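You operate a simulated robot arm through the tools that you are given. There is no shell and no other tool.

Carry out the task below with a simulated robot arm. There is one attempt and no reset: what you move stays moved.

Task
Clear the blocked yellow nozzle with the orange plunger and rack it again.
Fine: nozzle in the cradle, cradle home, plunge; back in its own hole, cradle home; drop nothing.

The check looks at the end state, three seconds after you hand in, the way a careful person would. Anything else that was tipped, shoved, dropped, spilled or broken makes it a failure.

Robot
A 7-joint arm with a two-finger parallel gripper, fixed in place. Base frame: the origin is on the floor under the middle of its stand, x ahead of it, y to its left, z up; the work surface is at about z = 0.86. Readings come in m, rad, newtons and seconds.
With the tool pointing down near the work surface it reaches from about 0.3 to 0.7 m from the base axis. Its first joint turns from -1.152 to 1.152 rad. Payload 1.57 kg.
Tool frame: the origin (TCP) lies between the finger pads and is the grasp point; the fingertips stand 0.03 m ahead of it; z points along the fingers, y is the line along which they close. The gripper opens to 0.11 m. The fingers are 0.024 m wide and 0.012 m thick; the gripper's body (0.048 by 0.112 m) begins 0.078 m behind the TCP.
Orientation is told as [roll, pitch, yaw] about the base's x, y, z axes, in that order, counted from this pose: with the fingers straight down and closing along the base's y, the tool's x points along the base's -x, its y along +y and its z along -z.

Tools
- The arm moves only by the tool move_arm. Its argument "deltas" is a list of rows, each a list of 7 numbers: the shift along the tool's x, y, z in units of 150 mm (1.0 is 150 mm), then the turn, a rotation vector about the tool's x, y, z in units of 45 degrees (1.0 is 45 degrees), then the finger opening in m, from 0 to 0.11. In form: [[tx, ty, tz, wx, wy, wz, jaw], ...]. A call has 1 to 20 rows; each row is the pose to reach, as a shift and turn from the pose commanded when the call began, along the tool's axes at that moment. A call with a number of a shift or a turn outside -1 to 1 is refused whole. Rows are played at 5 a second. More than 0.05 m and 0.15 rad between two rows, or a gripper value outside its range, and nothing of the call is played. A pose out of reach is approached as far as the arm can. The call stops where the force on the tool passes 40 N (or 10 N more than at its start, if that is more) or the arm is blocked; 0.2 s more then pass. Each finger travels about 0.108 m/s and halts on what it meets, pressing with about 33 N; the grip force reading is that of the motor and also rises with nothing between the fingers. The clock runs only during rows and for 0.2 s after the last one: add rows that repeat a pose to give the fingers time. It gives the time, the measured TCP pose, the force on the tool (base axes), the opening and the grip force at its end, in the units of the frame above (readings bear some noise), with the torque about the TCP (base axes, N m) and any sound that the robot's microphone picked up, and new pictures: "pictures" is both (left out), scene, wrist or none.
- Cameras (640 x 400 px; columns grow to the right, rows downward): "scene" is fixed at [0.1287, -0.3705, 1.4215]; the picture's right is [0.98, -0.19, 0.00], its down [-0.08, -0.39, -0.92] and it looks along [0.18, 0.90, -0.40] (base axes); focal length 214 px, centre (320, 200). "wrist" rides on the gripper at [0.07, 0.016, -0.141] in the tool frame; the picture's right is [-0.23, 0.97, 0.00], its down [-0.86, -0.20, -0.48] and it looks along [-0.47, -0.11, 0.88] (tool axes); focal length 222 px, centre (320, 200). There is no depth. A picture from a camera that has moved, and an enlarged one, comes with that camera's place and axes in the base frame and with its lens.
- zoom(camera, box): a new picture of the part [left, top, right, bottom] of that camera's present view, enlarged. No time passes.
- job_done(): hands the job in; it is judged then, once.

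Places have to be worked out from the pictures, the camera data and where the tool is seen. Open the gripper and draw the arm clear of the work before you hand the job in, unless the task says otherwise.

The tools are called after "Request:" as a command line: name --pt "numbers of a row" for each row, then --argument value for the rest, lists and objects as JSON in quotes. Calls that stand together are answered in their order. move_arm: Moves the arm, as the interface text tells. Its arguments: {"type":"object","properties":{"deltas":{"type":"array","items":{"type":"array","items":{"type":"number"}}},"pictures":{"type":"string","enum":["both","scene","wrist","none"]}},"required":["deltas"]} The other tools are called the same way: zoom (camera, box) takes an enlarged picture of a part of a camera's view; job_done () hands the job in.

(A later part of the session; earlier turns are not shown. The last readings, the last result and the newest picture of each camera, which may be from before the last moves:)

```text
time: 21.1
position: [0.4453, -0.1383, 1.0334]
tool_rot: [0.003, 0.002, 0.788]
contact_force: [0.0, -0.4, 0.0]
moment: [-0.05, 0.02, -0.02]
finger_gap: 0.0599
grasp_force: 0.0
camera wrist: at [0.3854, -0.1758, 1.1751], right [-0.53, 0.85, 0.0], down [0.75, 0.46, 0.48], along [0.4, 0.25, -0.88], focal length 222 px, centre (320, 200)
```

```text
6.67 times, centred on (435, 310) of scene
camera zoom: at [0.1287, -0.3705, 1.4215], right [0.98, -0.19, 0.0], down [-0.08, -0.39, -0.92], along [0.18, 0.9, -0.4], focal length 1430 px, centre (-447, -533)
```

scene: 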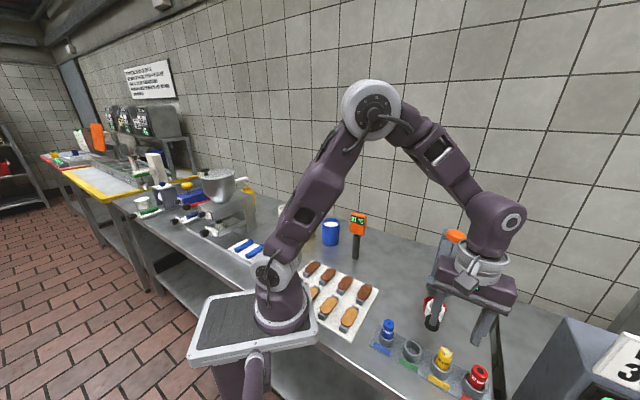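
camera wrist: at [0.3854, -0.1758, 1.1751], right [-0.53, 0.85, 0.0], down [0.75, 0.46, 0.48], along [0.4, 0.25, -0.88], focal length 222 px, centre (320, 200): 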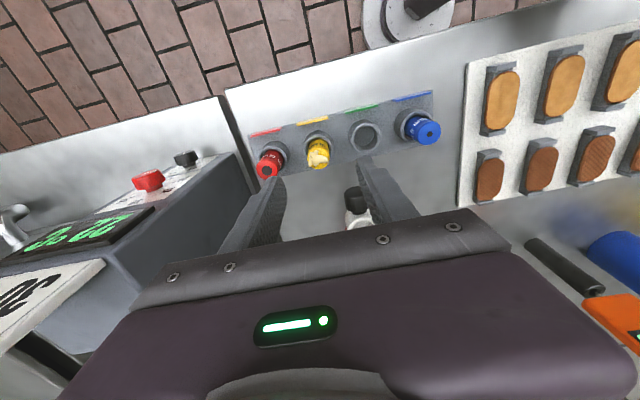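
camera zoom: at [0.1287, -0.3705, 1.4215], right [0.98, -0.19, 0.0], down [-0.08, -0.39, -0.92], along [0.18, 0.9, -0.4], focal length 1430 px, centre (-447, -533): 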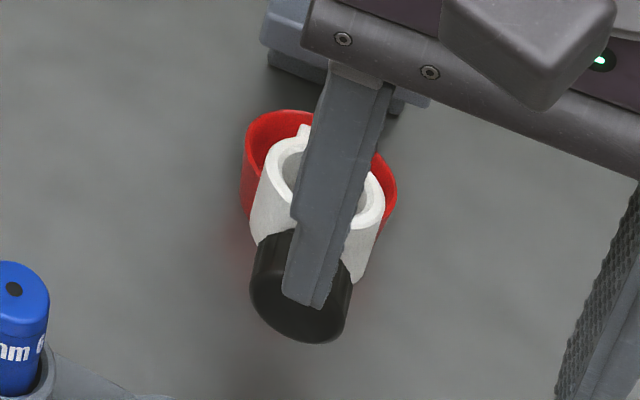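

Nozzle axis works out to about (0.4535, -0.1358), top z ≈ 0.937, coaxial with its cup (rim z ≈ 0.898), Ø ≈ 25 mm. I shift the tool by the image-measured offset and come down to z ≈ 1.0 to re-check.

Request:
move_arm --pt "-0.024 -0.0137 0.08 0 0 0 0.05" --pt "-0.048 -0.0273 0.16 0 0 0 0.05" --pt "-0.048 -0.0273 0.22 0 0 0 0.05" --pt "-0.048 -0.0273 0.22 0 0 0 0.05"

Request:
zoom --camera "wrist" --box '[270, 115, 370, 215]'

Request:
zoom --camera "scene" --box '[415, 318, 485, 388]'

```text
time: 22.1
position: [0.4541, -0.1346, 1.0002]
tool_rot: [0.003, 0.002, 0.788]
contact_force: [0.3, 0.6, -0.4]
moment: [0.0, 0.0, 0.0]
finger_gap: 0.05
grasp_force: 0.1
camera wrist: at [0.3938, -0.1736, 1.1411], right [-0.53, 0.85, 0.0], down [0.75, 0.46, 0.48], along [0.4, 0.25, -0.88], focal length 222 px, centre (320, 200)
```

scene: 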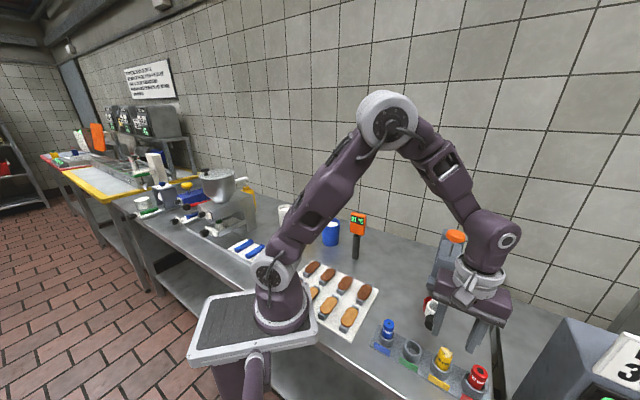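
wrist: 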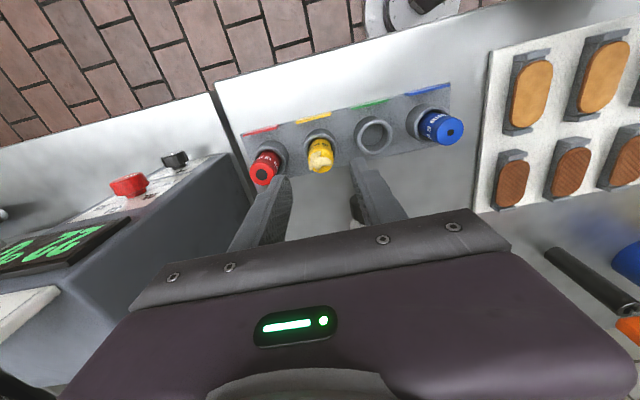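

```text
4.00 times, centred on (320, 165) of wrist
camera zoom: at [0.3938, -0.1736, 1.1411], right [-0.53, 0.85, 0.0], down [0.75, 0.46, 0.48], along [0.4, 0.25, -0.88], focal length 888 px, centre (320, 340)
```

zoom: 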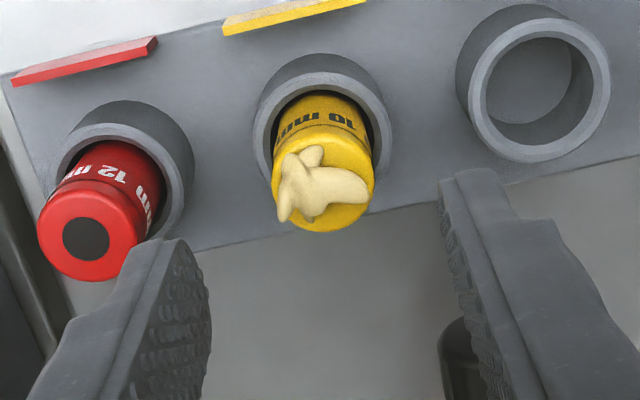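

```text
5.71 times, centred on (450, 353) of scene
camera zoom: at [0.1287, -0.3705, 1.4215], right [0.98, -0.19, 0.0], down [-0.08, -0.39, -0.92], along [0.18, 0.9, -0.4], focal length 1226 px, centre (-423, -674)
```

zoom: 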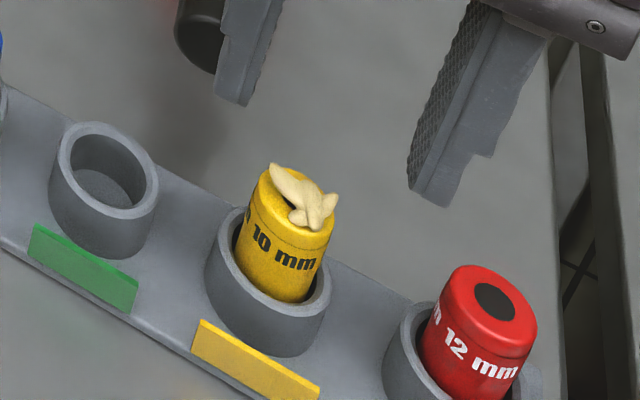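

The nozzle is now on the tool axis sideways and within 2 mm in the other direction; I nudge 1.5 mm and descend so the fingertips stop at about z = 0.906, just above the cup rim.

Request:
move_arm --pt "0.01 0 0.1 0 0 0 0.05" --pt "0.01 0 0.2 0 0 0 0.05" --pt "0.01 0 0.3 0 0 0 0.05" --pt "0.01 0 0.37 0 0 0 0.05" --pt "0.01 0 0.425 0 0 0 0.05" --pt "0.01 0 0.425 0 0 0 0.05"

Request:
zoom --camera "wrist" --box '[270, 115, 370, 215]'

Request:
zoom --camera "scene" --box '[415, 318, 485, 388]'

```text
time: 23.5
position: [0.4517, -0.1382, 0.9356]
tool_rot: [0.004, 0.002, 0.787]
contact_force: [0.6, 0.2, -0.1]
moment: [0.03, -0.05, 0.02]
finger_gap: 0.0501
grasp_force: 0.2
camera wrist: at [0.3921, -0.1755, 1.0763], right [-0.53, 0.85, 0.0], down [0.75, 0.46, 0.48], along [0.4, 0.26, -0.88], focal length 222 px, centre (320, 200)
```

scene: 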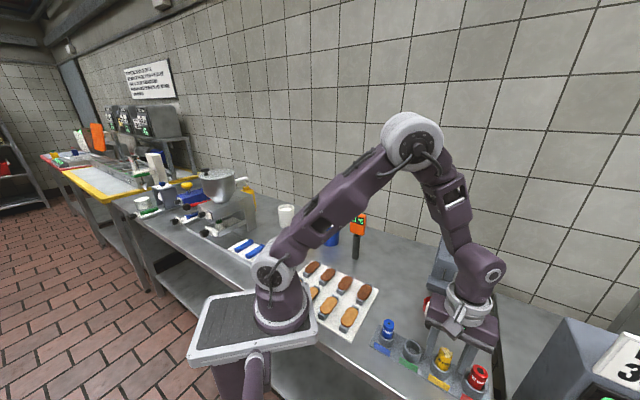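
wrist: 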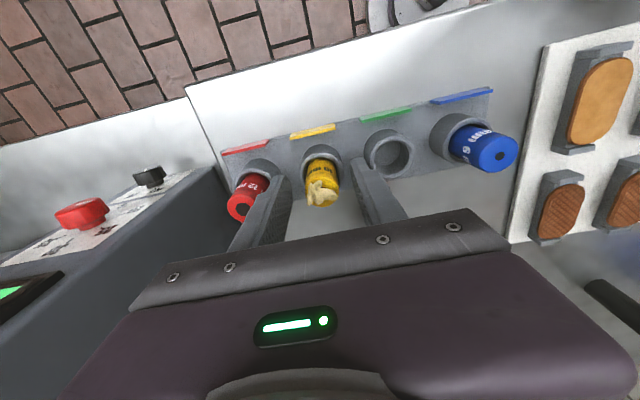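

```text
4.00 times, centred on (320, 165) of wrist
camera zoom: at [0.3921, -0.1755, 1.0763], right [-0.53, 0.85, 0.0], down [0.75, 0.46, 0.48], along [0.4, 0.26, -0.88], focal length 888 px, centre (320, 340)
```

zoom: 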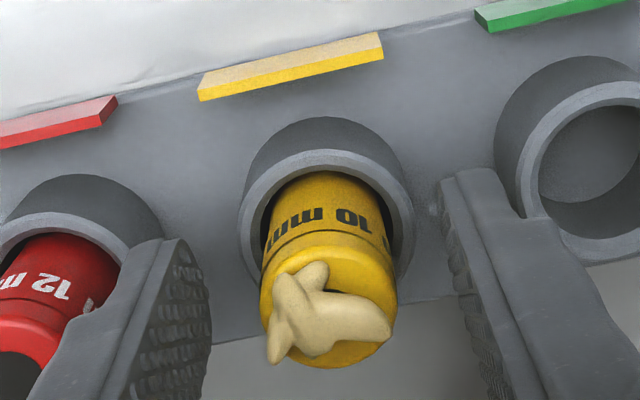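

```text
5.71 times, centred on (450, 353) of scene
camera zoom: at [0.1287, -0.3705, 1.4215], right [0.98, -0.19, 0.0], down [-0.08, -0.39, -0.92], along [0.18, 0.9, -0.4], focal length 1226 px, centre (-423, -674)
```

zoom: 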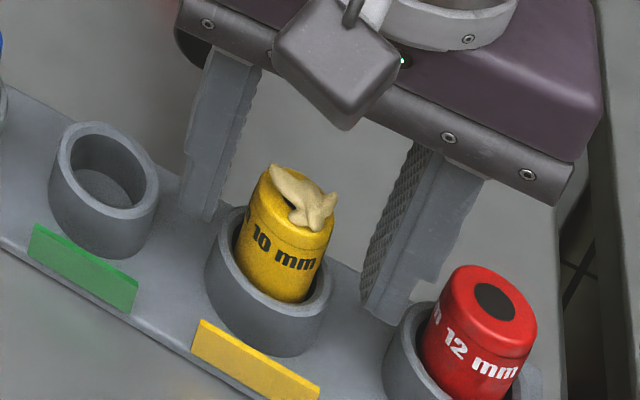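

The nozzle stands between the pads, about 1.8 mm out and 1.4 mm to the side; I correct that and close on it.

Request:
move_arm --pt "0.012 0.009 0 0 0 0 0.05" --pt "0.012 0.009 0 0 0 0 0.036" --pt "0.012 0.009 0 0 0 0 0.015" --pt "0.012 0.009 0 0 0 0 0.015" --pt "0.012 0.009 0 0 0 0 0.015" --pt "0.012 0.009 0 0 0 0 0.015"

Request:
zoom --camera "wrist" --box '[270, 115, 370, 215]'

Request:
zoom --camera "scene" --box '[415, 318, 485, 388]'

```text
time: 24.9
position: [0.4507, -0.1379, 0.9362]
tool_rot: [0.004, 0.002, 0.787]
contact_force: [-0.7, -0.4, 2.7]
moment: [0.02, 0.02, -0.01]
finger_gap: 0.0241
grasp_force: 32.9
camera wrist: at [0.3904, -0.1755, 1.077], right [-0.53, 0.85, 0.0], down [0.75, 0.46, 0.48], along [0.4, 0.26, -0.88], focal length 222 px, centre (320, 200)
```

scene: 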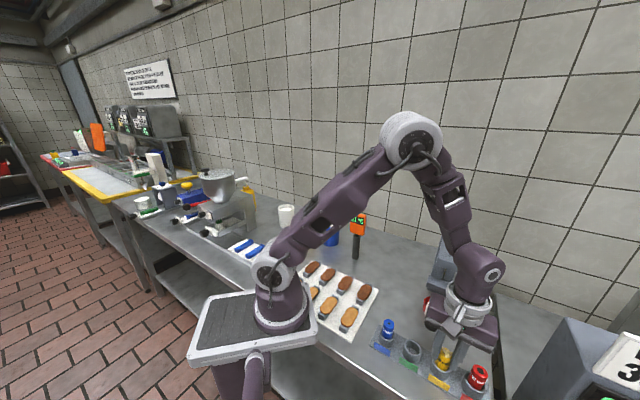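
wrist: 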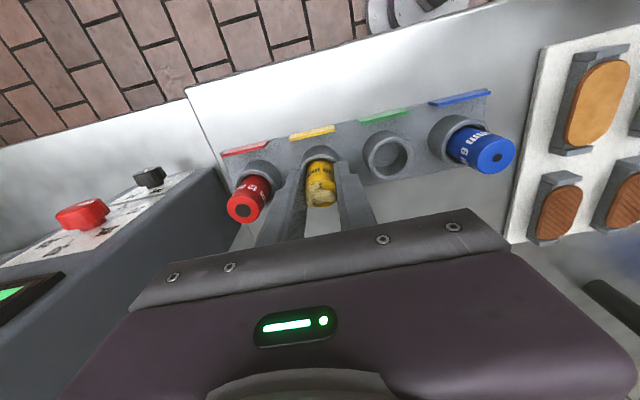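

```text
4.00 times, centred on (320, 165) of wrist
camera zoom: at [0.3904, -0.1755, 1.077], right [-0.53, 0.85, 0.0], down [0.75, 0.46, 0.48], along [0.4, 0.26, -0.88], focal length 888 px, centre (320, 340)
```

zoom: 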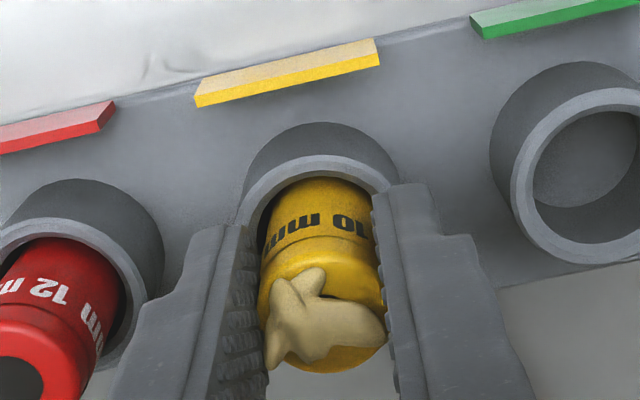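

```text
5.71 times, centred on (450, 353) of scene
camera zoom: at [0.1286, -0.3705, 1.4215], right [0.98, -0.19, 0.0], down [-0.08, -0.39, -0.92], along [0.18, 0.9, -0.4], focal length 1226 px, centre (-423, -674)
```

zoom: 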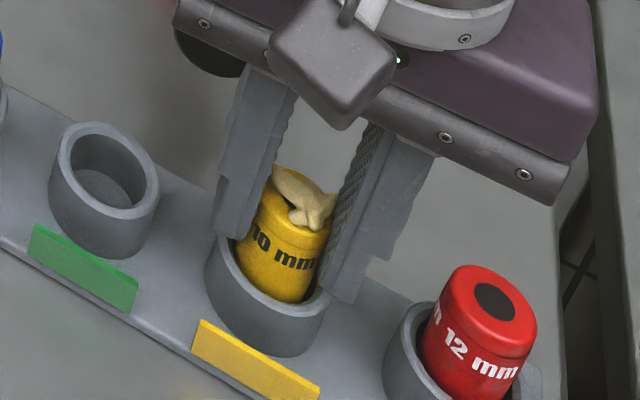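

The nozzle is gripped (gap 0.0241, 33 N). I lift it straight up slowly, 75 mm.

Request:
move_arm --pt "0 0 -0.05 0 0 0 0.015" --pt "0 0 -0.1 0 0 0 0.015" --pt "0 0 -0.15 0 0 0 0.015" --pt "0 0 -0.2 0 0 0 0.015" --pt "0 0 -0.3 0 0 0 0.015" --pt "0 0 -0.4 0 0 0 0.015" --pt "0 0 -0.5 0 0 0 0.015" --pt "0 0 -0.5 0 0 0 0.015"

Request:
zoom --camera "wrist" --box '[270, 115, 370, 215]'

Request:
zoom --camera "scene" --box '[415, 300, 485, 388]'

```text
time: 26.7
position: [0.45, -0.1378, 1.0129]
tool_rot: [0.002, -0.002, 0.786]
contact_force: [0.3, -0.5, -0.8]
moment: [-0.01, -0.01, -0.01]
finger_gap: 0.0239
grasp_force: 33.2
camera wrist: at [0.3896, -0.1752, 1.1531], right [-0.53, 0.85, 0.0], down [0.75, 0.46, 0.48], along [0.4, 0.26, -0.88], focal length 222 px, centre (320, 200)
```

scene: 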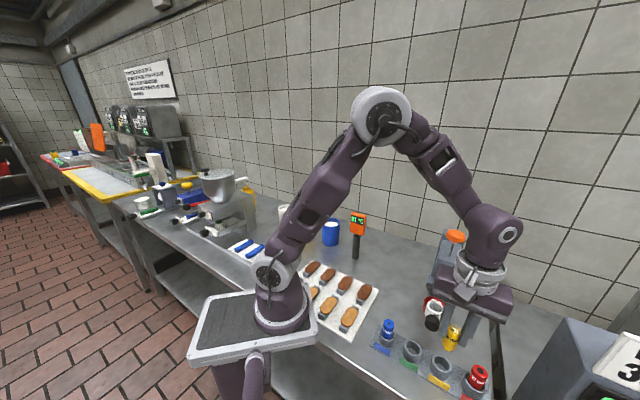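
wrist: 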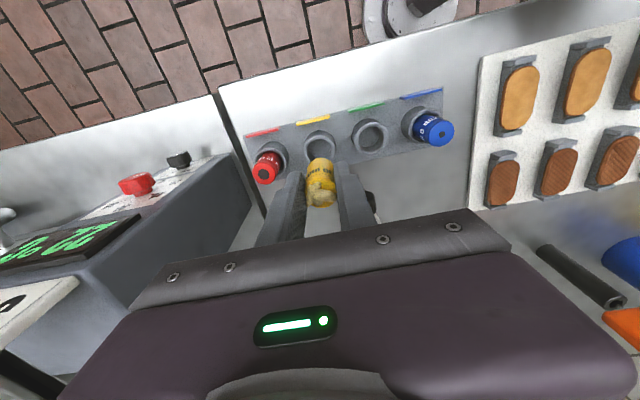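

```text
4.00 times, centred on (320, 165) of wrist
camera zoom: at [0.3896, -0.1752, 1.1531], right [-0.53, 0.85, 0.0], down [0.75, 0.46, 0.48], along [0.4, 0.26, -0.88], focal length 888 px, centre (320, 340)
```

zoom: 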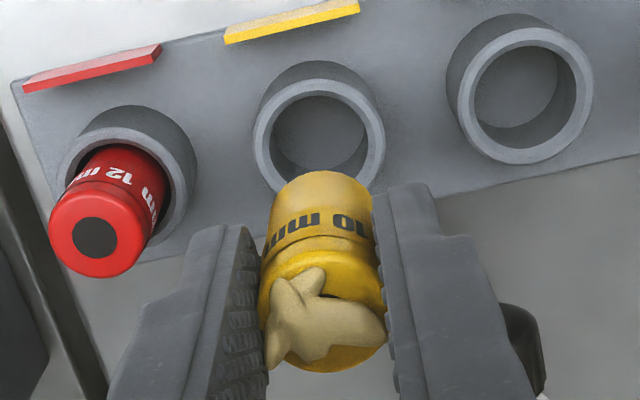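

```text
4.55 times, centred on (450, 344) of scene
camera zoom: at [0.1287, -0.3705, 1.4215], right [0.98, -0.19, 0.0], down [-0.08, -0.39, -0.92], along [0.18, 0.9, -0.4], focal length 975 px, centre (-271, -454)
```

zoom: 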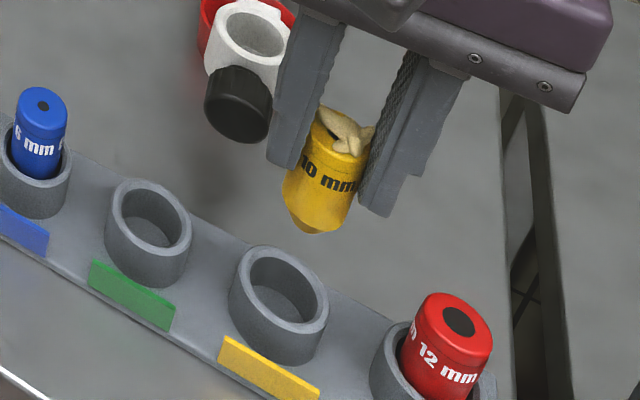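

The nozzle (about 65 mm long, tapered foot, Ø 24 mm) is held well, but with an upright tool the wrist flange would come too near the orange knob and the fingers sit too low for the cradle. I set it back in its own hole by reversing the lift exactly, to regrip it higher and tilted.

Request:
move_arm --pt "0 0 0.1 0 0 0 0.015" --pt "0 0 0.2 0 0 0 0.015" --pt "0 0 0.25 0 0 0 0.015" --pt "0 0 0.3 0 0 0 0.015" --pt "0 0 0.35 0 0 0 0.015" --pt "0 0 0.4 0 0 0 0.015" --pt "0 0 0.44 0 0 0 0.015" --pt "0 0 0.47 0 0 0 0.015" --pt "0 0 0.495 0 0 0 0.015" --pt "0 0 0.495 0 0 0 0.015"

Request:
zoom --camera "scene" --box '[415, 318, 485, 388]'

```text
time: 28.9
position: [0.4502, -0.1371, 0.9385]
tool_rot: [0.005, 0.002, 0.786]
contact_force: [0.3, 0.6, -0.6]
moment: [0.01, 0.01, 0.03]
finger_gap: 0.0242
grasp_force: 32.5
camera wrist: at [0.3906, -0.1753, 1.0787], right [-0.53, 0.85, 0.0], down [0.75, 0.46, 0.48], along [0.4, 0.26, -0.88], focal length 222 px, centre (320, 200)
```

scene: 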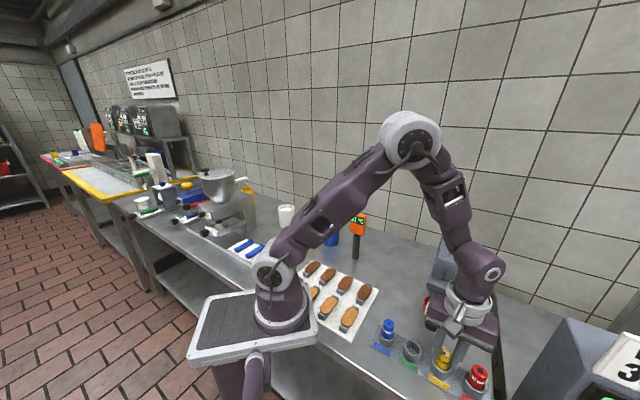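
wrist: 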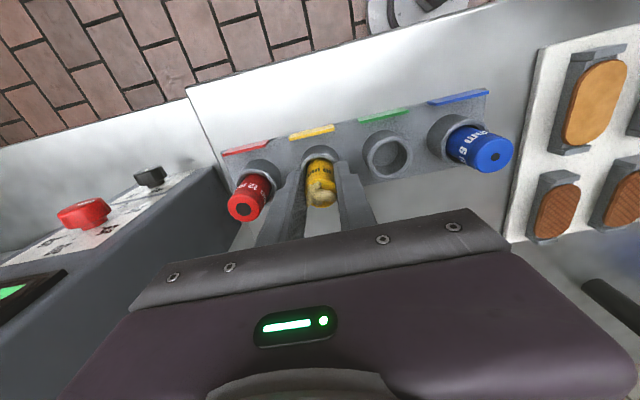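

```text
5.71 times, centred on (450, 353) of scene
camera zoom: at [0.1287, -0.3705, 1.4215], right [0.98, -0.19, 0.0], down [-0.08, -0.39, -0.92], along [0.18, 0.9, -0.4], focal length 1226 px, centre (-423, -674)
```

zoom: 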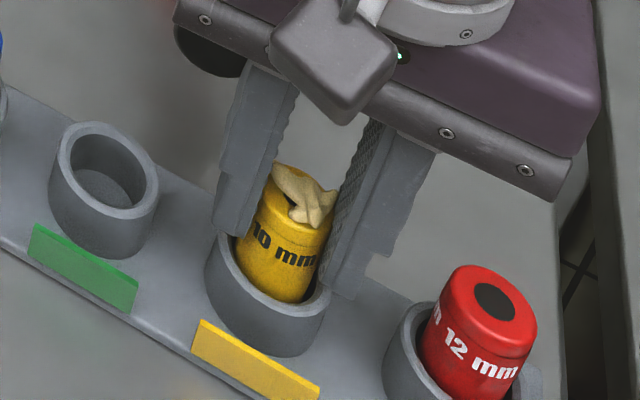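

The nozzle is back at its seat (0.7 mm from the floor, no load). I open, tilt the tool -20° away from the station side and raise the grip point 11 mm, shifted 8 mm outward so the pads centre on the upper nozzle.

Request:
move_arm --pt "0 0 0 0 0 0 0.035" --pt "0 0 0 0 0 0 0.05" --pt "0 0 0 0 0 0 0.05" --pt "0.013 0 -0.03 0 -0.111 0 0.05" --pt "0.026 0 -0.05 0 -0.222 0 0.05" --pt "0.04 0 -0.065 0 -0.333 0 0.05" --pt "0.053 0 -0.0733 0 -0.444 0 0.05" --pt "0.053 0 -0.0733 0 -0.444 0 0.05"

Request:
zoom --camera "wrist" --box '[270, 115, 370, 215]'

Request:
zoom --camera "scene" --box '[415, 318, 485, 388]'

```text
time: 30.7
position: [0.4439, -0.1421, 0.9489]
tool_rot: [0.004, -0.35, 0.785]
contact_force: [-0.4, -0.8, -1.1]
moment: [-0.03, 0.0, 0.01]
finger_gap: 0.0499
grasp_force: 0.1
camera wrist: at [0.3531, -0.2122, 1.0575], right [-0.54, 0.84, 0.08], down [0.59, 0.31, 0.74], along [0.6, 0.45, -0.67], focal length 222 px, centre (320, 200)
```

scene: 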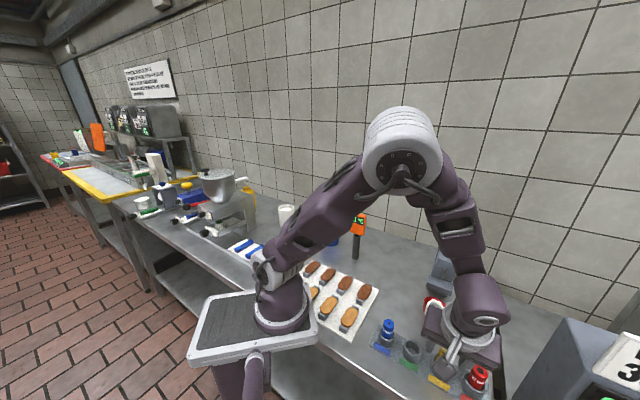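
wrist: 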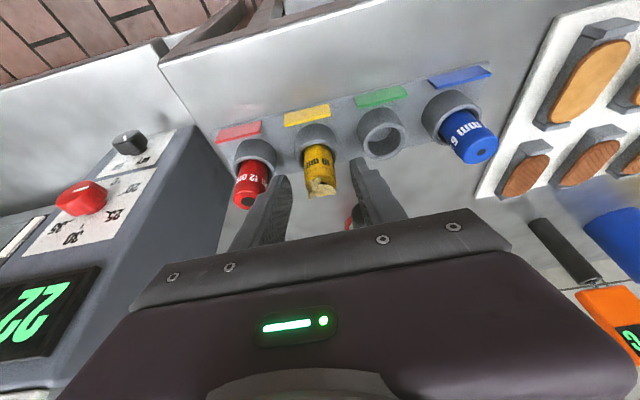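

```text
4.00 times, centred on (320, 165) of wrist
camera zoom: at [0.3531, -0.2122, 1.0575], right [-0.54, 0.84, 0.08], down [0.59, 0.31, 0.74], along [0.6, 0.45, -0.67], focal length 888 px, centre (320, 340)
```

zoom: 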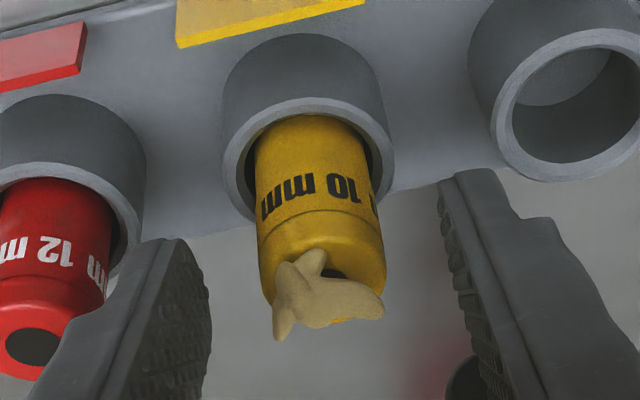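

```text
5.71 times, centred on (450, 353) of scene
camera zoom: at [0.1286, -0.3705, 1.4215], right [0.98, -0.19, 0.0], down [-0.08, -0.39, -0.92], along [0.18, 0.9, -0.4], focal length 1226 px, centre (-423, -674)
```

zoom: 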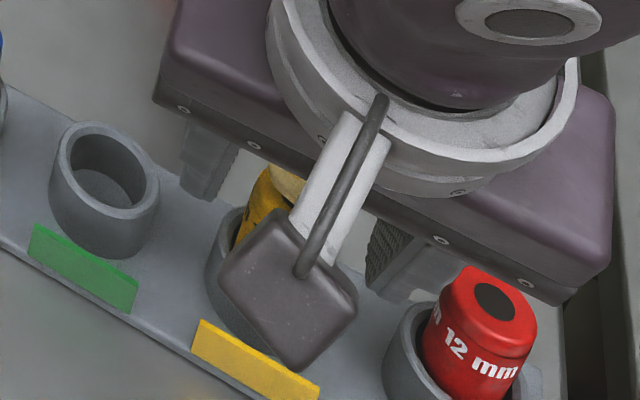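

Nozzle top appears where expected between the tilted pads (≈1 mm sideways). I close the jaws and check the grip.

Request:
move_arm --pt "0 -0.004 0 0 0 0 0.05" --pt "0 -0.004 0 0 0 0 0.036" --pt "0 -0.004 0 0 0 0 0.015" --pt "0 -0.004 0 0 0 0 0.015" --pt "0 -0.004 0 0 0 0 0.015" --pt "0 -0.004 0 0 0 0 0.015" --pictures "wrist"

Request:
zoom --camera "wrist" --box '[270, 115, 370, 215]'

```text
time: 32.1
position: [0.4445, -0.1432, 0.9486]
tool_rot: [0.005, -0.348, 0.785]
contact_force: [-0.1, 0.2, 1.2]
moment: [0.07, 0.06, 0.01]
finger_gap: 0.0238
grasp_force: 33.4
camera wrist: at [0.3539, -0.2123, 1.0576], right [-0.54, 0.84, 0.08], down [0.6, 0.31, 0.74], along [0.6, 0.45, -0.67], focal length 222 px, centre (320, 200)
```

wrist: 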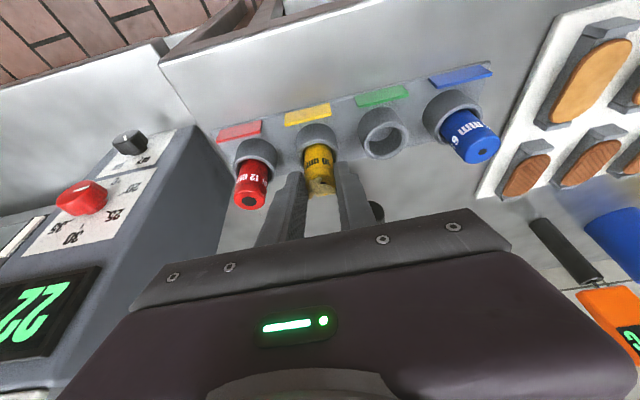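

```text
4.00 times, centred on (320, 165) of wrist
camera zoom: at [0.3539, -0.2123, 1.0576], right [-0.54, 0.84, 0.08], down [0.6, 0.31, 0.74], along [0.6, 0.45, -0.67], focal length 888 px, centre (320, 340)
```

zoom: 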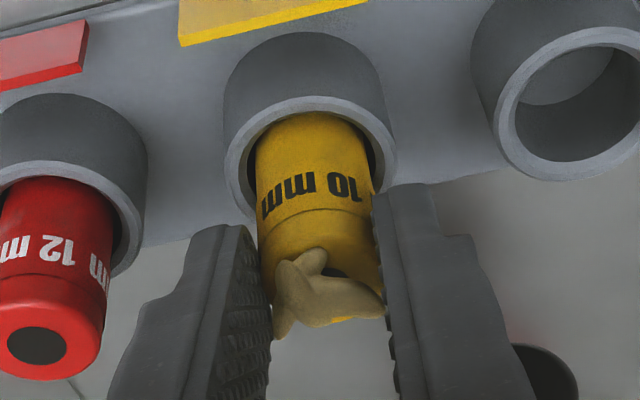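

Firm grip (gap 0.0238). I lift straight up 100 mm so the nozzle's foot clears the cradle handle.

Request:
move_arm --pt "-0.0228 0 -0.0627 0 0 0 0.015" --pt "-0.0456 0 -0.1253 0 0 0 0.015" --pt "-0.0684 0 -0.188 0 0 0 0.015" --pt "-0.0912 0 -0.2506 0 0 0 0.015" --pt "-0.1368 0 -0.376 0 0 0 0.015" --pt "-0.1824 0 -0.501 0 0 0 0.015" --pt "-0.228 0 -0.6265 0 0 0 0.015" --pt "-0.228 0 -0.6265 0 0 0 0.015"

Request:
zoom --camera "wrist" --box '[270, 115, 420, 215]'

Request:
zoom --camera "scene" --box '[400, 250, 490, 350]'

```text
time: 33.9
position: [0.4454, -0.1439, 1.05]
tool_rot: [0.003, -0.347, 0.786]
contact_force: [-0.3, 0.0, -0.4]
moment: [0.02, 0.04, 0.0]
finger_gap: 0.0238
grasp_force: 32.6
camera wrist: at [0.3543, -0.212, 1.1579], right [-0.54, 0.84, 0.08], down [0.6, 0.31, 0.74], along [0.6, 0.45, -0.67], focal length 222 px, centre (320, 200)
```

scene: 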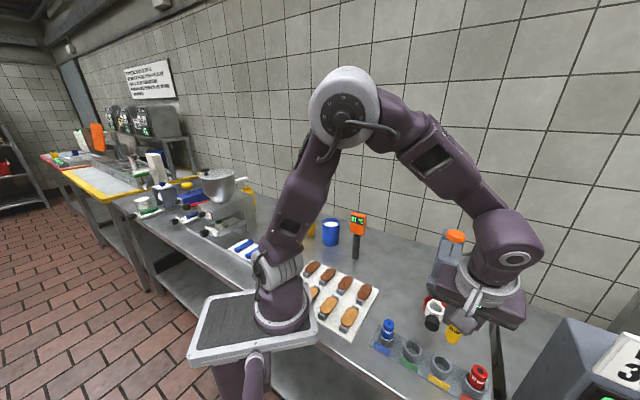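
wrist: 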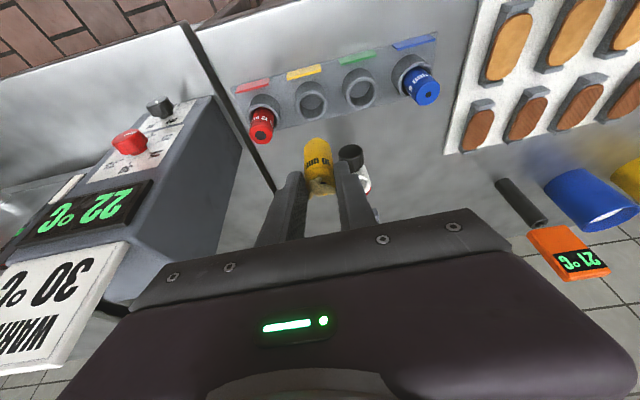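

```text
4.00 times, centred on (345, 165) of wrist
camera zoom: at [0.3543, -0.212, 1.1579], right [-0.54, 0.84, 0.08], down [0.6, 0.31, 0.74], along [0.6, 0.45, -0.67], focal length 888 px, centre (220, 340)
```

zoom: 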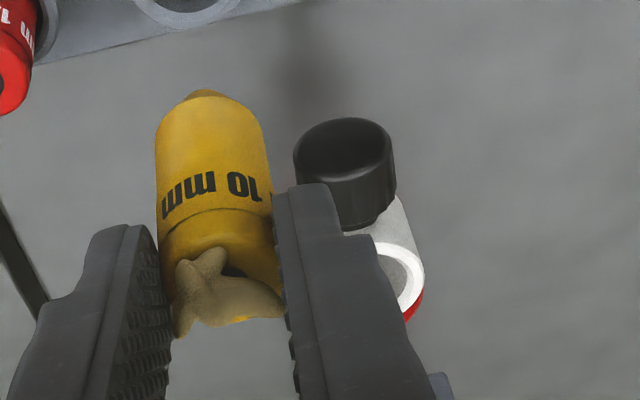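

```text
4.00 times, centred on (445, 300) of scene
camera zoom: at [0.1287, -0.3705, 1.4215], right [0.98, -0.19, 0.0], down [-0.08, -0.39, -0.92], along [0.18, 0.9, -0.4], focal length 858 px, centre (-180, -200)
```

zoom: 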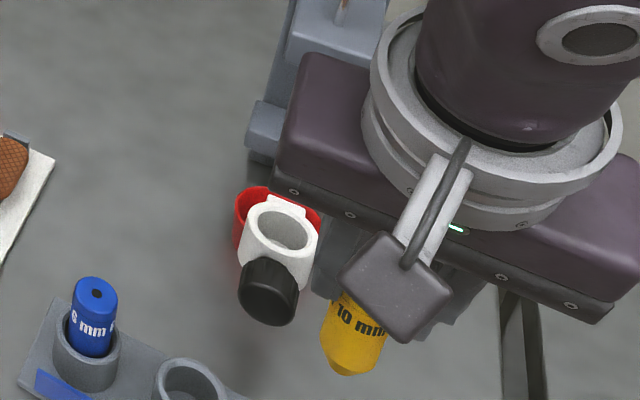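

The nozzle hangs clean, its foot about z = 0.972. I move level to hover over the drawn-out cradle ring (estimated near (0.495, -0.041) in tool terms) and then check alignment.

Request:
move_arm --pt "-0.1034 0.0406 0.0376 0 0 0 0.015" --pt "-0.2069 0.0812 0.0753 0 0 0 0.015" --pt "-0.3103 0.1218 0.1129 0 0 0 0.015" --pt "-0.4138 0.1625 0.1505 0 0 0 0.015" --pt "-0.5172 0.2031 0.1882 0 0 0 0.015" --pt "-0.6207 0.2437 0.2258 0 0 0 0.015" --pt "-0.6207 0.2437 0.2258 0 0 0 0.015"

Request:
zoom --camera "wrist" --box '[270, 115, 370, 215]'

Request:
zoom --camera "scene" --box '[400, 265, 470, 325]'

```text
time: 35.5
position: [0.4887, -0.0492, 1.0477]
tool_rot: [0.001, -0.346, 0.785]
contact_force: [0.4, 0.7, 0.0]
moment: [0.01, 0.02, 0.0]
finger_gap: 0.0238
grasp_force: 33.1
camera wrist: at [0.3988, -0.1169, 1.1572], right [-0.54, 0.84, 0.08], down [0.6, 0.31, 0.74], along [0.6, 0.45, -0.67], focal length 222 px, centre (320, 200)
```

scene: 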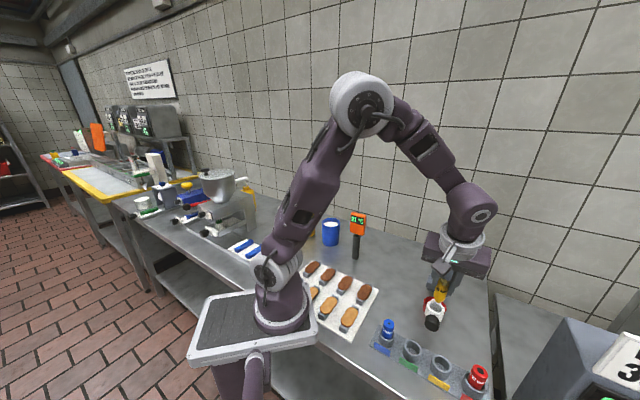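
wrist: 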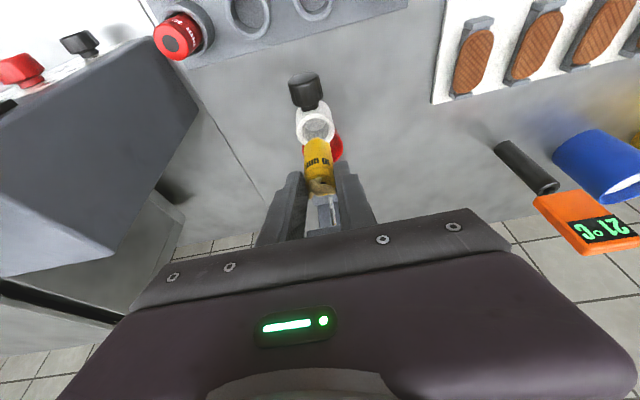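

```text
4.00 times, centred on (320, 165) of wrist
camera zoom: at [0.3988, -0.1169, 1.1572], right [-0.54, 0.84, 0.08], down [0.6, 0.31, 0.74], along [0.6, 0.45, -0.67], focal length 888 px, centre (320, 340)
```

zoom: 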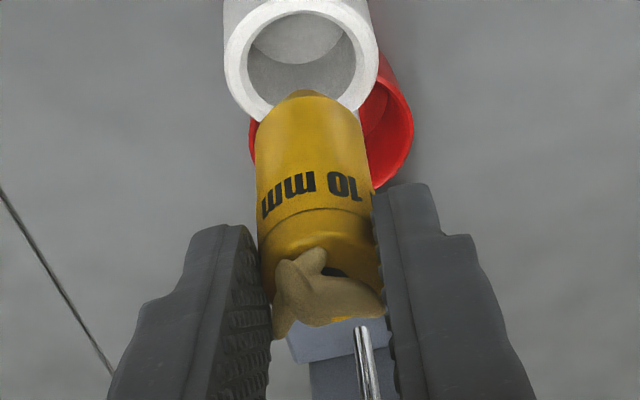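

```text
6.67 times, centred on (435, 295) of scene
camera zoom: at [0.1287, -0.3705, 1.4215], right [0.98, -0.19, 0.0], down [-0.08, -0.39, -0.92], along [0.18, 0.9, -0.4], focal length 1430 px, centre (-447, -433)
```

zoom: 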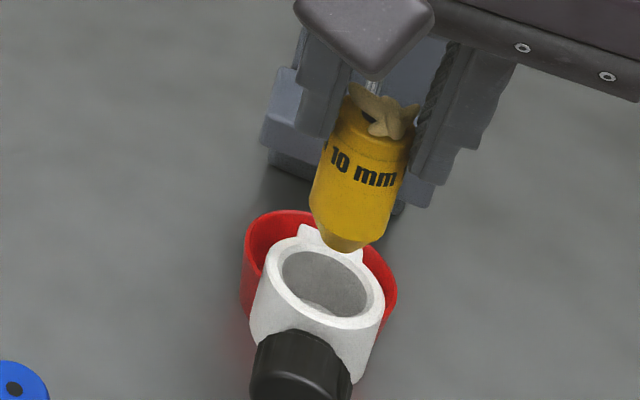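

Views show the nozzle within about 1–2 mm of the ring axis (ring bore ≈ 28 mm, nozzle 24 mm with a tapered foot). I ease 0.8 mm sideways and lower 27 mm so the foot just enters, then look again.

Request:
move_arm --pt "0.0137 0.003 0.0376 0 0 0 0.015" --pt "0.0274 0.005 0.0752 0 0 0 0.015" --pt "0.041 0.005 0.1128 0 0 0 0.015" --pt "0.0524 0.005 0.144 0 0 0 0.015" --pt "0.0616 0.005 0.169 0 0 0 0.015" --pt "0.0616 0.005 0.169 0 0 0 0.015"

Request:
zoom --camera "wrist" --box '[270, 115, 370, 215]'

Request:
zoom --camera "scene" --box '[400, 265, 470, 325]'

```text
time: 36.9
position: [0.4889, -0.0484, 1.0212]
tool_rot: [0.004, -0.348, 0.784]
contact_force: [0.7, -0.8, 0.3]
moment: [0.0, 0.03, -0.01]
finger_gap: 0.0241
grasp_force: 33.0
camera wrist: at [0.3983, -0.1169, 1.1295], right [-0.54, 0.84, 0.08], down [0.6, 0.31, 0.74], along [0.6, 0.45, -0.67], focal length 222 px, centre (320, 200)
```

scene: 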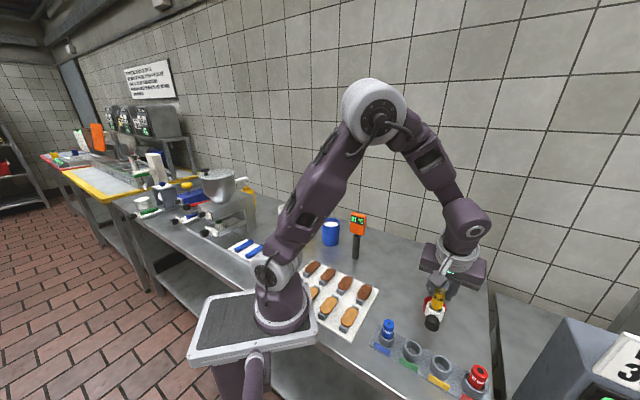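
wrist: 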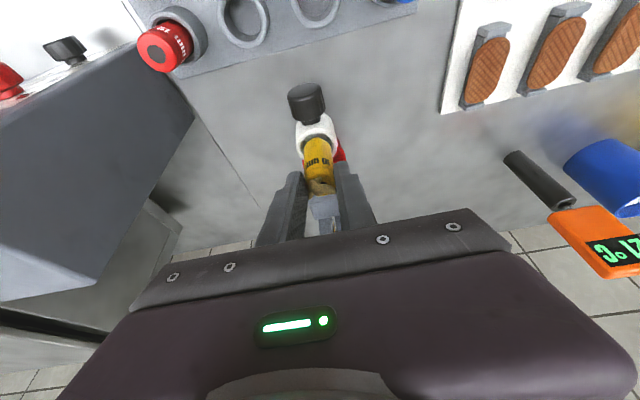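

```text
4.00 times, centred on (320, 165) of wrist
camera zoom: at [0.3983, -0.1169, 1.1295], right [-0.54, 0.84, 0.08], down [0.6, 0.31, 0.74], along [0.6, 0.45, -0.67], focal length 888 px, centre (320, 340)
```

zoom: 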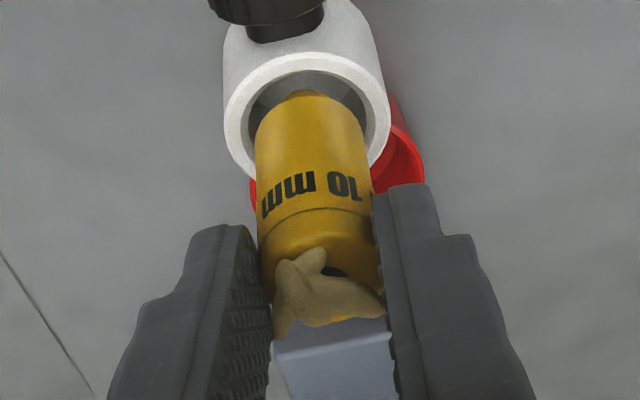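

```text
6.67 times, centred on (435, 295) of scene
camera zoom: at [0.1287, -0.3705, 1.4215], right [0.98, -0.19, 0.0], down [-0.08, -0.39, -0.92], along [0.18, 0.9, -0.4], focal length 1430 px, centre (-447, -433)
```

zoom: 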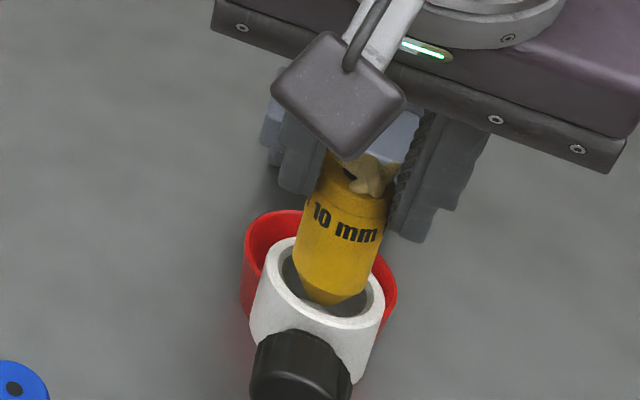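

The foot is inside the bore and concentric in both views. I keep lowering in small steps, 15 mm, watching the vertical force.

Request:
move_arm --pt "0.0068 0 0.0188 0 0 0 0.015" --pt "0.0137 0 0.0376 0 0 0 0.015" --pt "0.0205 0 0.0564 0 0 0 0.015" --pt "0.0274 0 0.0752 0 0 0 0.015" --pt "0.0342 0 0.094 0 0 0 0.015" --pt "0.0342 0 0.094 0 0 0 0.015"

Request:
zoom --camera "wrist" --box '[270, 115, 370, 215]'

Request:
zoom --camera "scene" --box '[400, 265, 470, 325]'

```text
time: 38.3
position: [0.4876, -0.0474, 1.0058]
tool_rot: [0.005, -0.347, 0.786]
contact_force: [-0.7, -3.6, -0.1]
moment: [-0.26, 0.04, -0.01]
finger_gap: 0.0243
grasp_force: 33.3
camera wrist: at [0.3975, -0.1166, 1.1151], right [-0.54, 0.84, 0.08], down [0.6, 0.31, 0.74], along [0.6, 0.45, -0.67], focal length 222 px, centre (320, 200)
```

scene: 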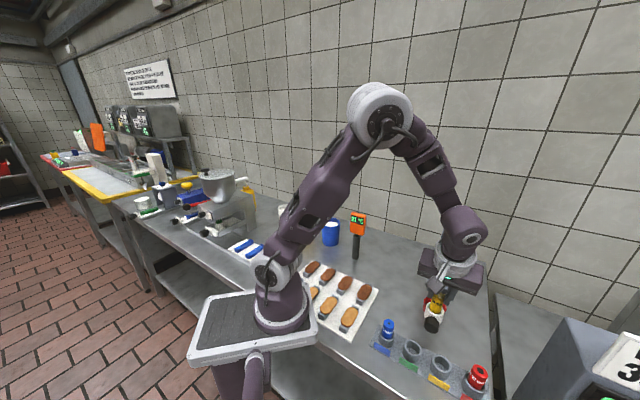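
wrist: 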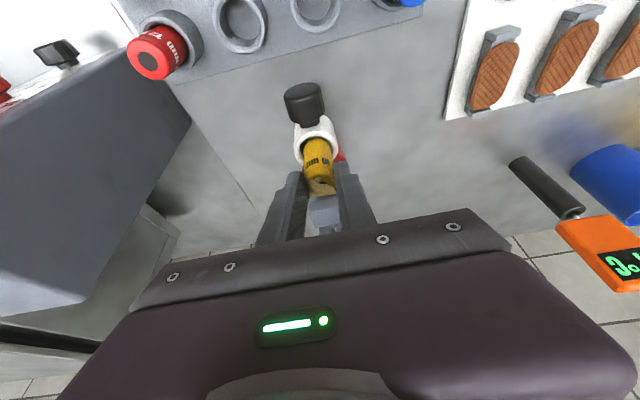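

```text
4.00 times, centred on (320, 165) of wrist
camera zoom: at [0.3975, -0.1166, 1.1151], right [-0.54, 0.84, 0.08], down [0.6, 0.31, 0.74], along [0.6, 0.45, -0.67], focal length 888 px, centre (320, 340)
```

zoom: 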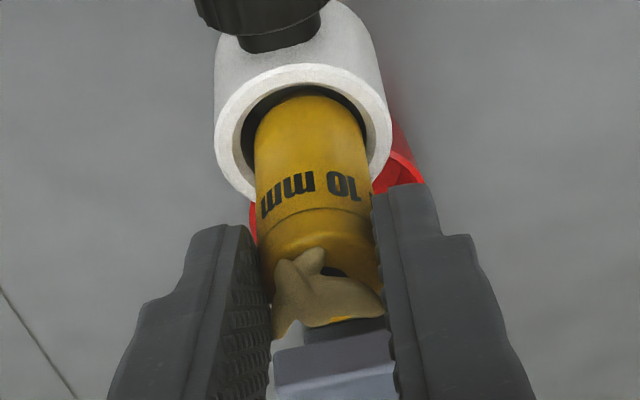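

```text
6.67 times, centred on (435, 295) of scene
camera zoom: at [0.1287, -0.3706, 1.4215], right [0.98, -0.19, 0.0], down [-0.08, -0.39, -0.92], along [0.18, 0.9, -0.4], focal length 1430 px, centre (-447, -433)
```

zoom: 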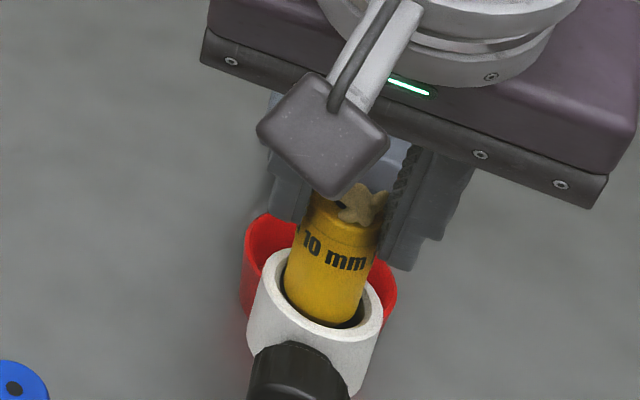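

A light sideways contact (≈3.6 N at the foot) has appeared and the ring's picture has shifted a little. I zoom in tighter to see how the nozzle sits in the ring before going on.

Request:
zoom --camera "wrist" --box '[285, 110, 350, 175]'

Request:
zoom --camera "scene" --box '[415, 285, 455, 325]'

```text
6.15 times, centred on (318, 142) of wrist
camera zoom: at [0.3975, -0.1166, 1.1151], right [-0.54, 0.84, 0.08], down [0.6, 0.31, 0.74], along [0.6, 0.45, -0.67], focal length 1367 px, centre (335, 554)
```

zoom: 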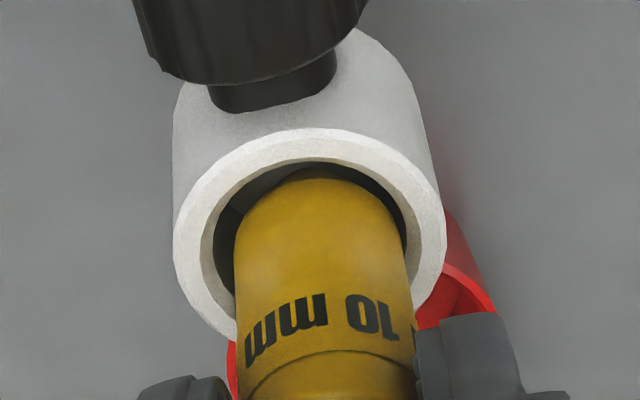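

```text
10.00 times, centred on (435, 305) of scene
camera zoom: at [0.1287, -0.3706, 1.4215], right [0.98, -0.19, 0.0], down [-0.08, -0.39, -0.92], along [0.18, 0.9, -0.4], focal length 2145 px, centre (-830, -850)
```

zoom: 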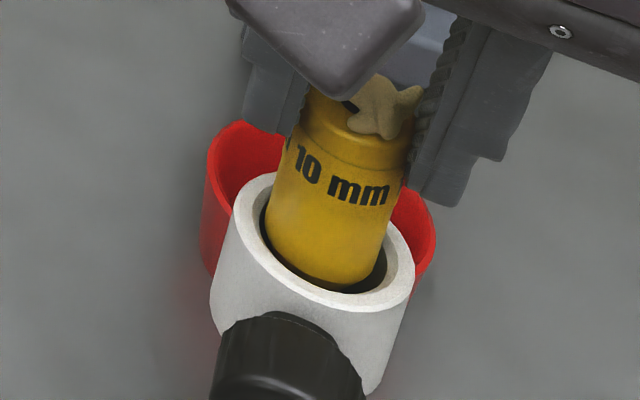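

The nozzle is still square in the grip and inside the bore with a visible gap all round; I go on lowering gently by 6 mm and read the force.

Request:
move_arm --pt "0.0046 0 0.0125 0 0 0 0.015" --pt "0.0091 0 0.0251 0 0 0 0.015" --pt "0.0137 0 0.0376 0 0 0 0.015" --pt "0.0137 0 0.0376 0 0 0 0.015" --pictures "wrist"

Request:
zoom --camera "wrist" --box '[285, 110, 350, 175]'

Request:
zoom --camera "scene" --box '[415, 285, 455, 325]'

```text
time: 39.3
position: [0.4877, -0.047, 1.0022]
tool_rot: [0.004, -0.349, 0.786]
contact_force: [-0.8, -2.9, -0.7]
moment: [-0.2, 0.0, -0.03]
finger_gap: 0.0241
grasp_force: 33.0
camera wrist: at [0.3973, -0.1161, 1.1091], right [-0.54, 0.84, 0.08], down [0.6, 0.31, 0.74], along [0.6, 0.45, -0.67], focal length 222 px, centre (320, 200)
```

wrist: 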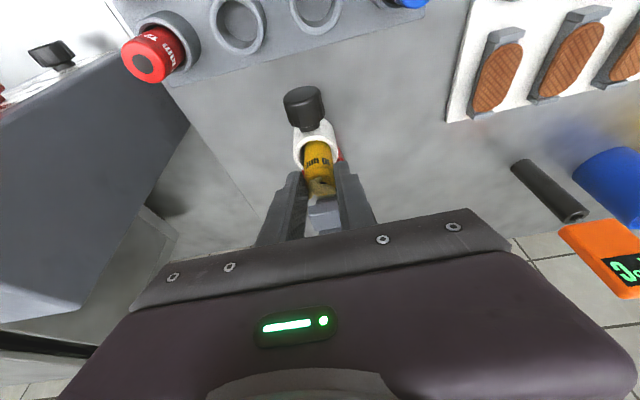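

```text
6.15 times, centred on (318, 142) of wrist
camera zoom: at [0.3973, -0.1161, 1.1091], right [-0.54, 0.84, 0.08], down [0.6, 0.31, 0.74], along [0.6, 0.45, -0.67], focal length 1367 px, centre (335, 554)
```

zoom: 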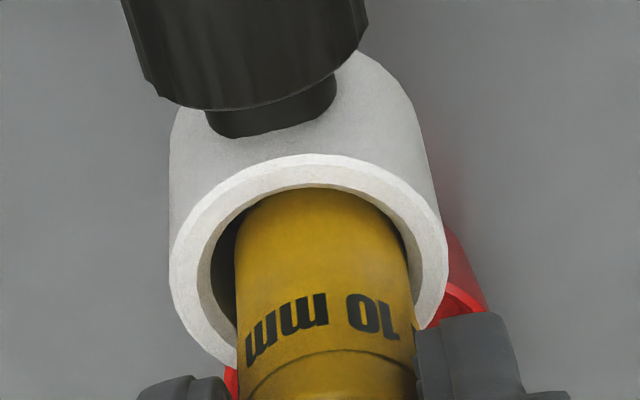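

```text
10.00 times, centred on (435, 305) of scene
camera zoom: at [0.1286, -0.3706, 1.4215], right [0.98, -0.19, 0.0], down [-0.08, -0.39, -0.92], along [0.18, 0.9, -0.4], focal length 2145 px, centre (-830, -850)
```

zoom: 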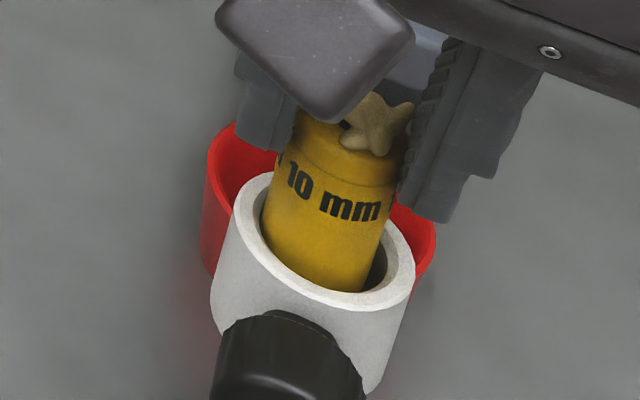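

Light wall contact pushes the nozzle toward (-y), so I ease 1.5 mm outward and 1.2 mm sideways to centre it in the bore, then lower 6 mm further.

Request:
move_arm --pt "0.0047 -0.004 -0.0017 0 0 0 0.015" --pt "0.0094 -0.008 -0.0034 0 0 0 0.015" --pt "0.014 -0.008 0.0091 0 0 0 0.015" --pt "0.0185 -0.008 0.0217 0 0 0 0.015" --pt "0.0231 -0.008 0.0342 0 0 0 0.015" --pt "0.0231 -0.008 0.0342 0 0 0 0.015" --pictures "wrist"

Request:
zoom --camera "wrist" --box '[285, 110, 350, 175]'

Request:
zoom --camera "scene" --box '[415, 285, 455, 325]'

```text
time: 40.7
position: [0.4891, -0.0492, 0.9949]
tool_rot: [0.003, -0.351, 0.788]
contact_force: [-3.1, 1.9, 31.8]
moment: [0.4, -0.03, 0.04]
finger_gap: 0.0241
grasp_force: 33.7
camera wrist: at [0.3973, -0.1175, 1.1035], right [-0.54, 0.84, 0.08], down [0.59, 0.31, 0.74], along [0.6, 0.45, -0.67], focal length 222 px, centre (320, 200)
```

wrist: 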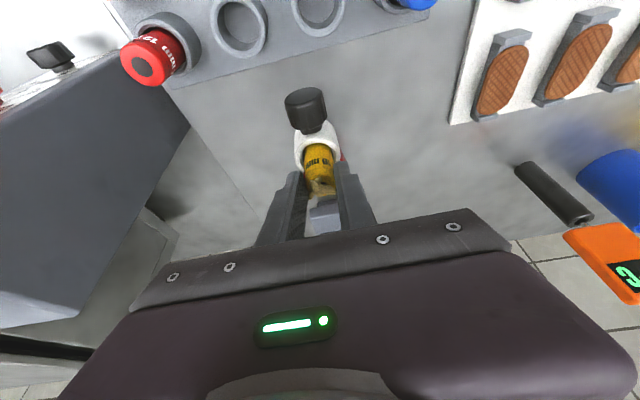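

```text
6.15 times, centred on (318, 142) of wrist
camera zoom: at [0.3973, -0.1175, 1.1035], right [-0.54, 0.84, 0.08], down [0.59, 0.31, 0.74], along [0.6, 0.45, -0.67], focal length 1367 px, centre (335, 554)
```

zoom: 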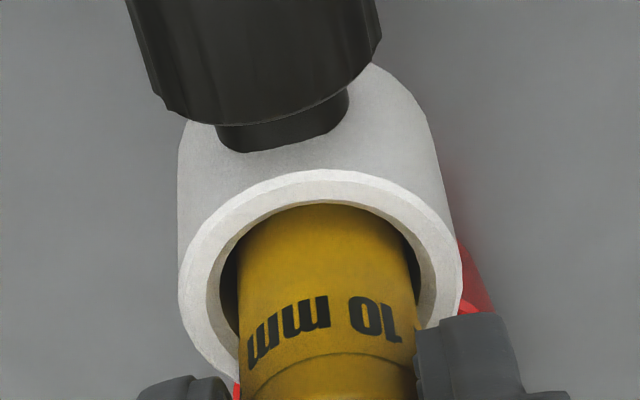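

```text
10.00 times, centred on (435, 305) of scene
camera zoom: at [0.1281, -0.3704, 1.4216], right [0.98, -0.19, 0.0], down [-0.08, -0.39, -0.92], along [0.18, 0.9, -0.4], focal length 2145 px, centre (-830, -850)
```

zoom: 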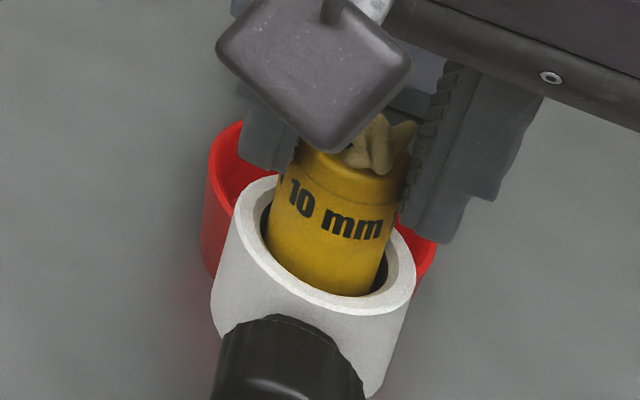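

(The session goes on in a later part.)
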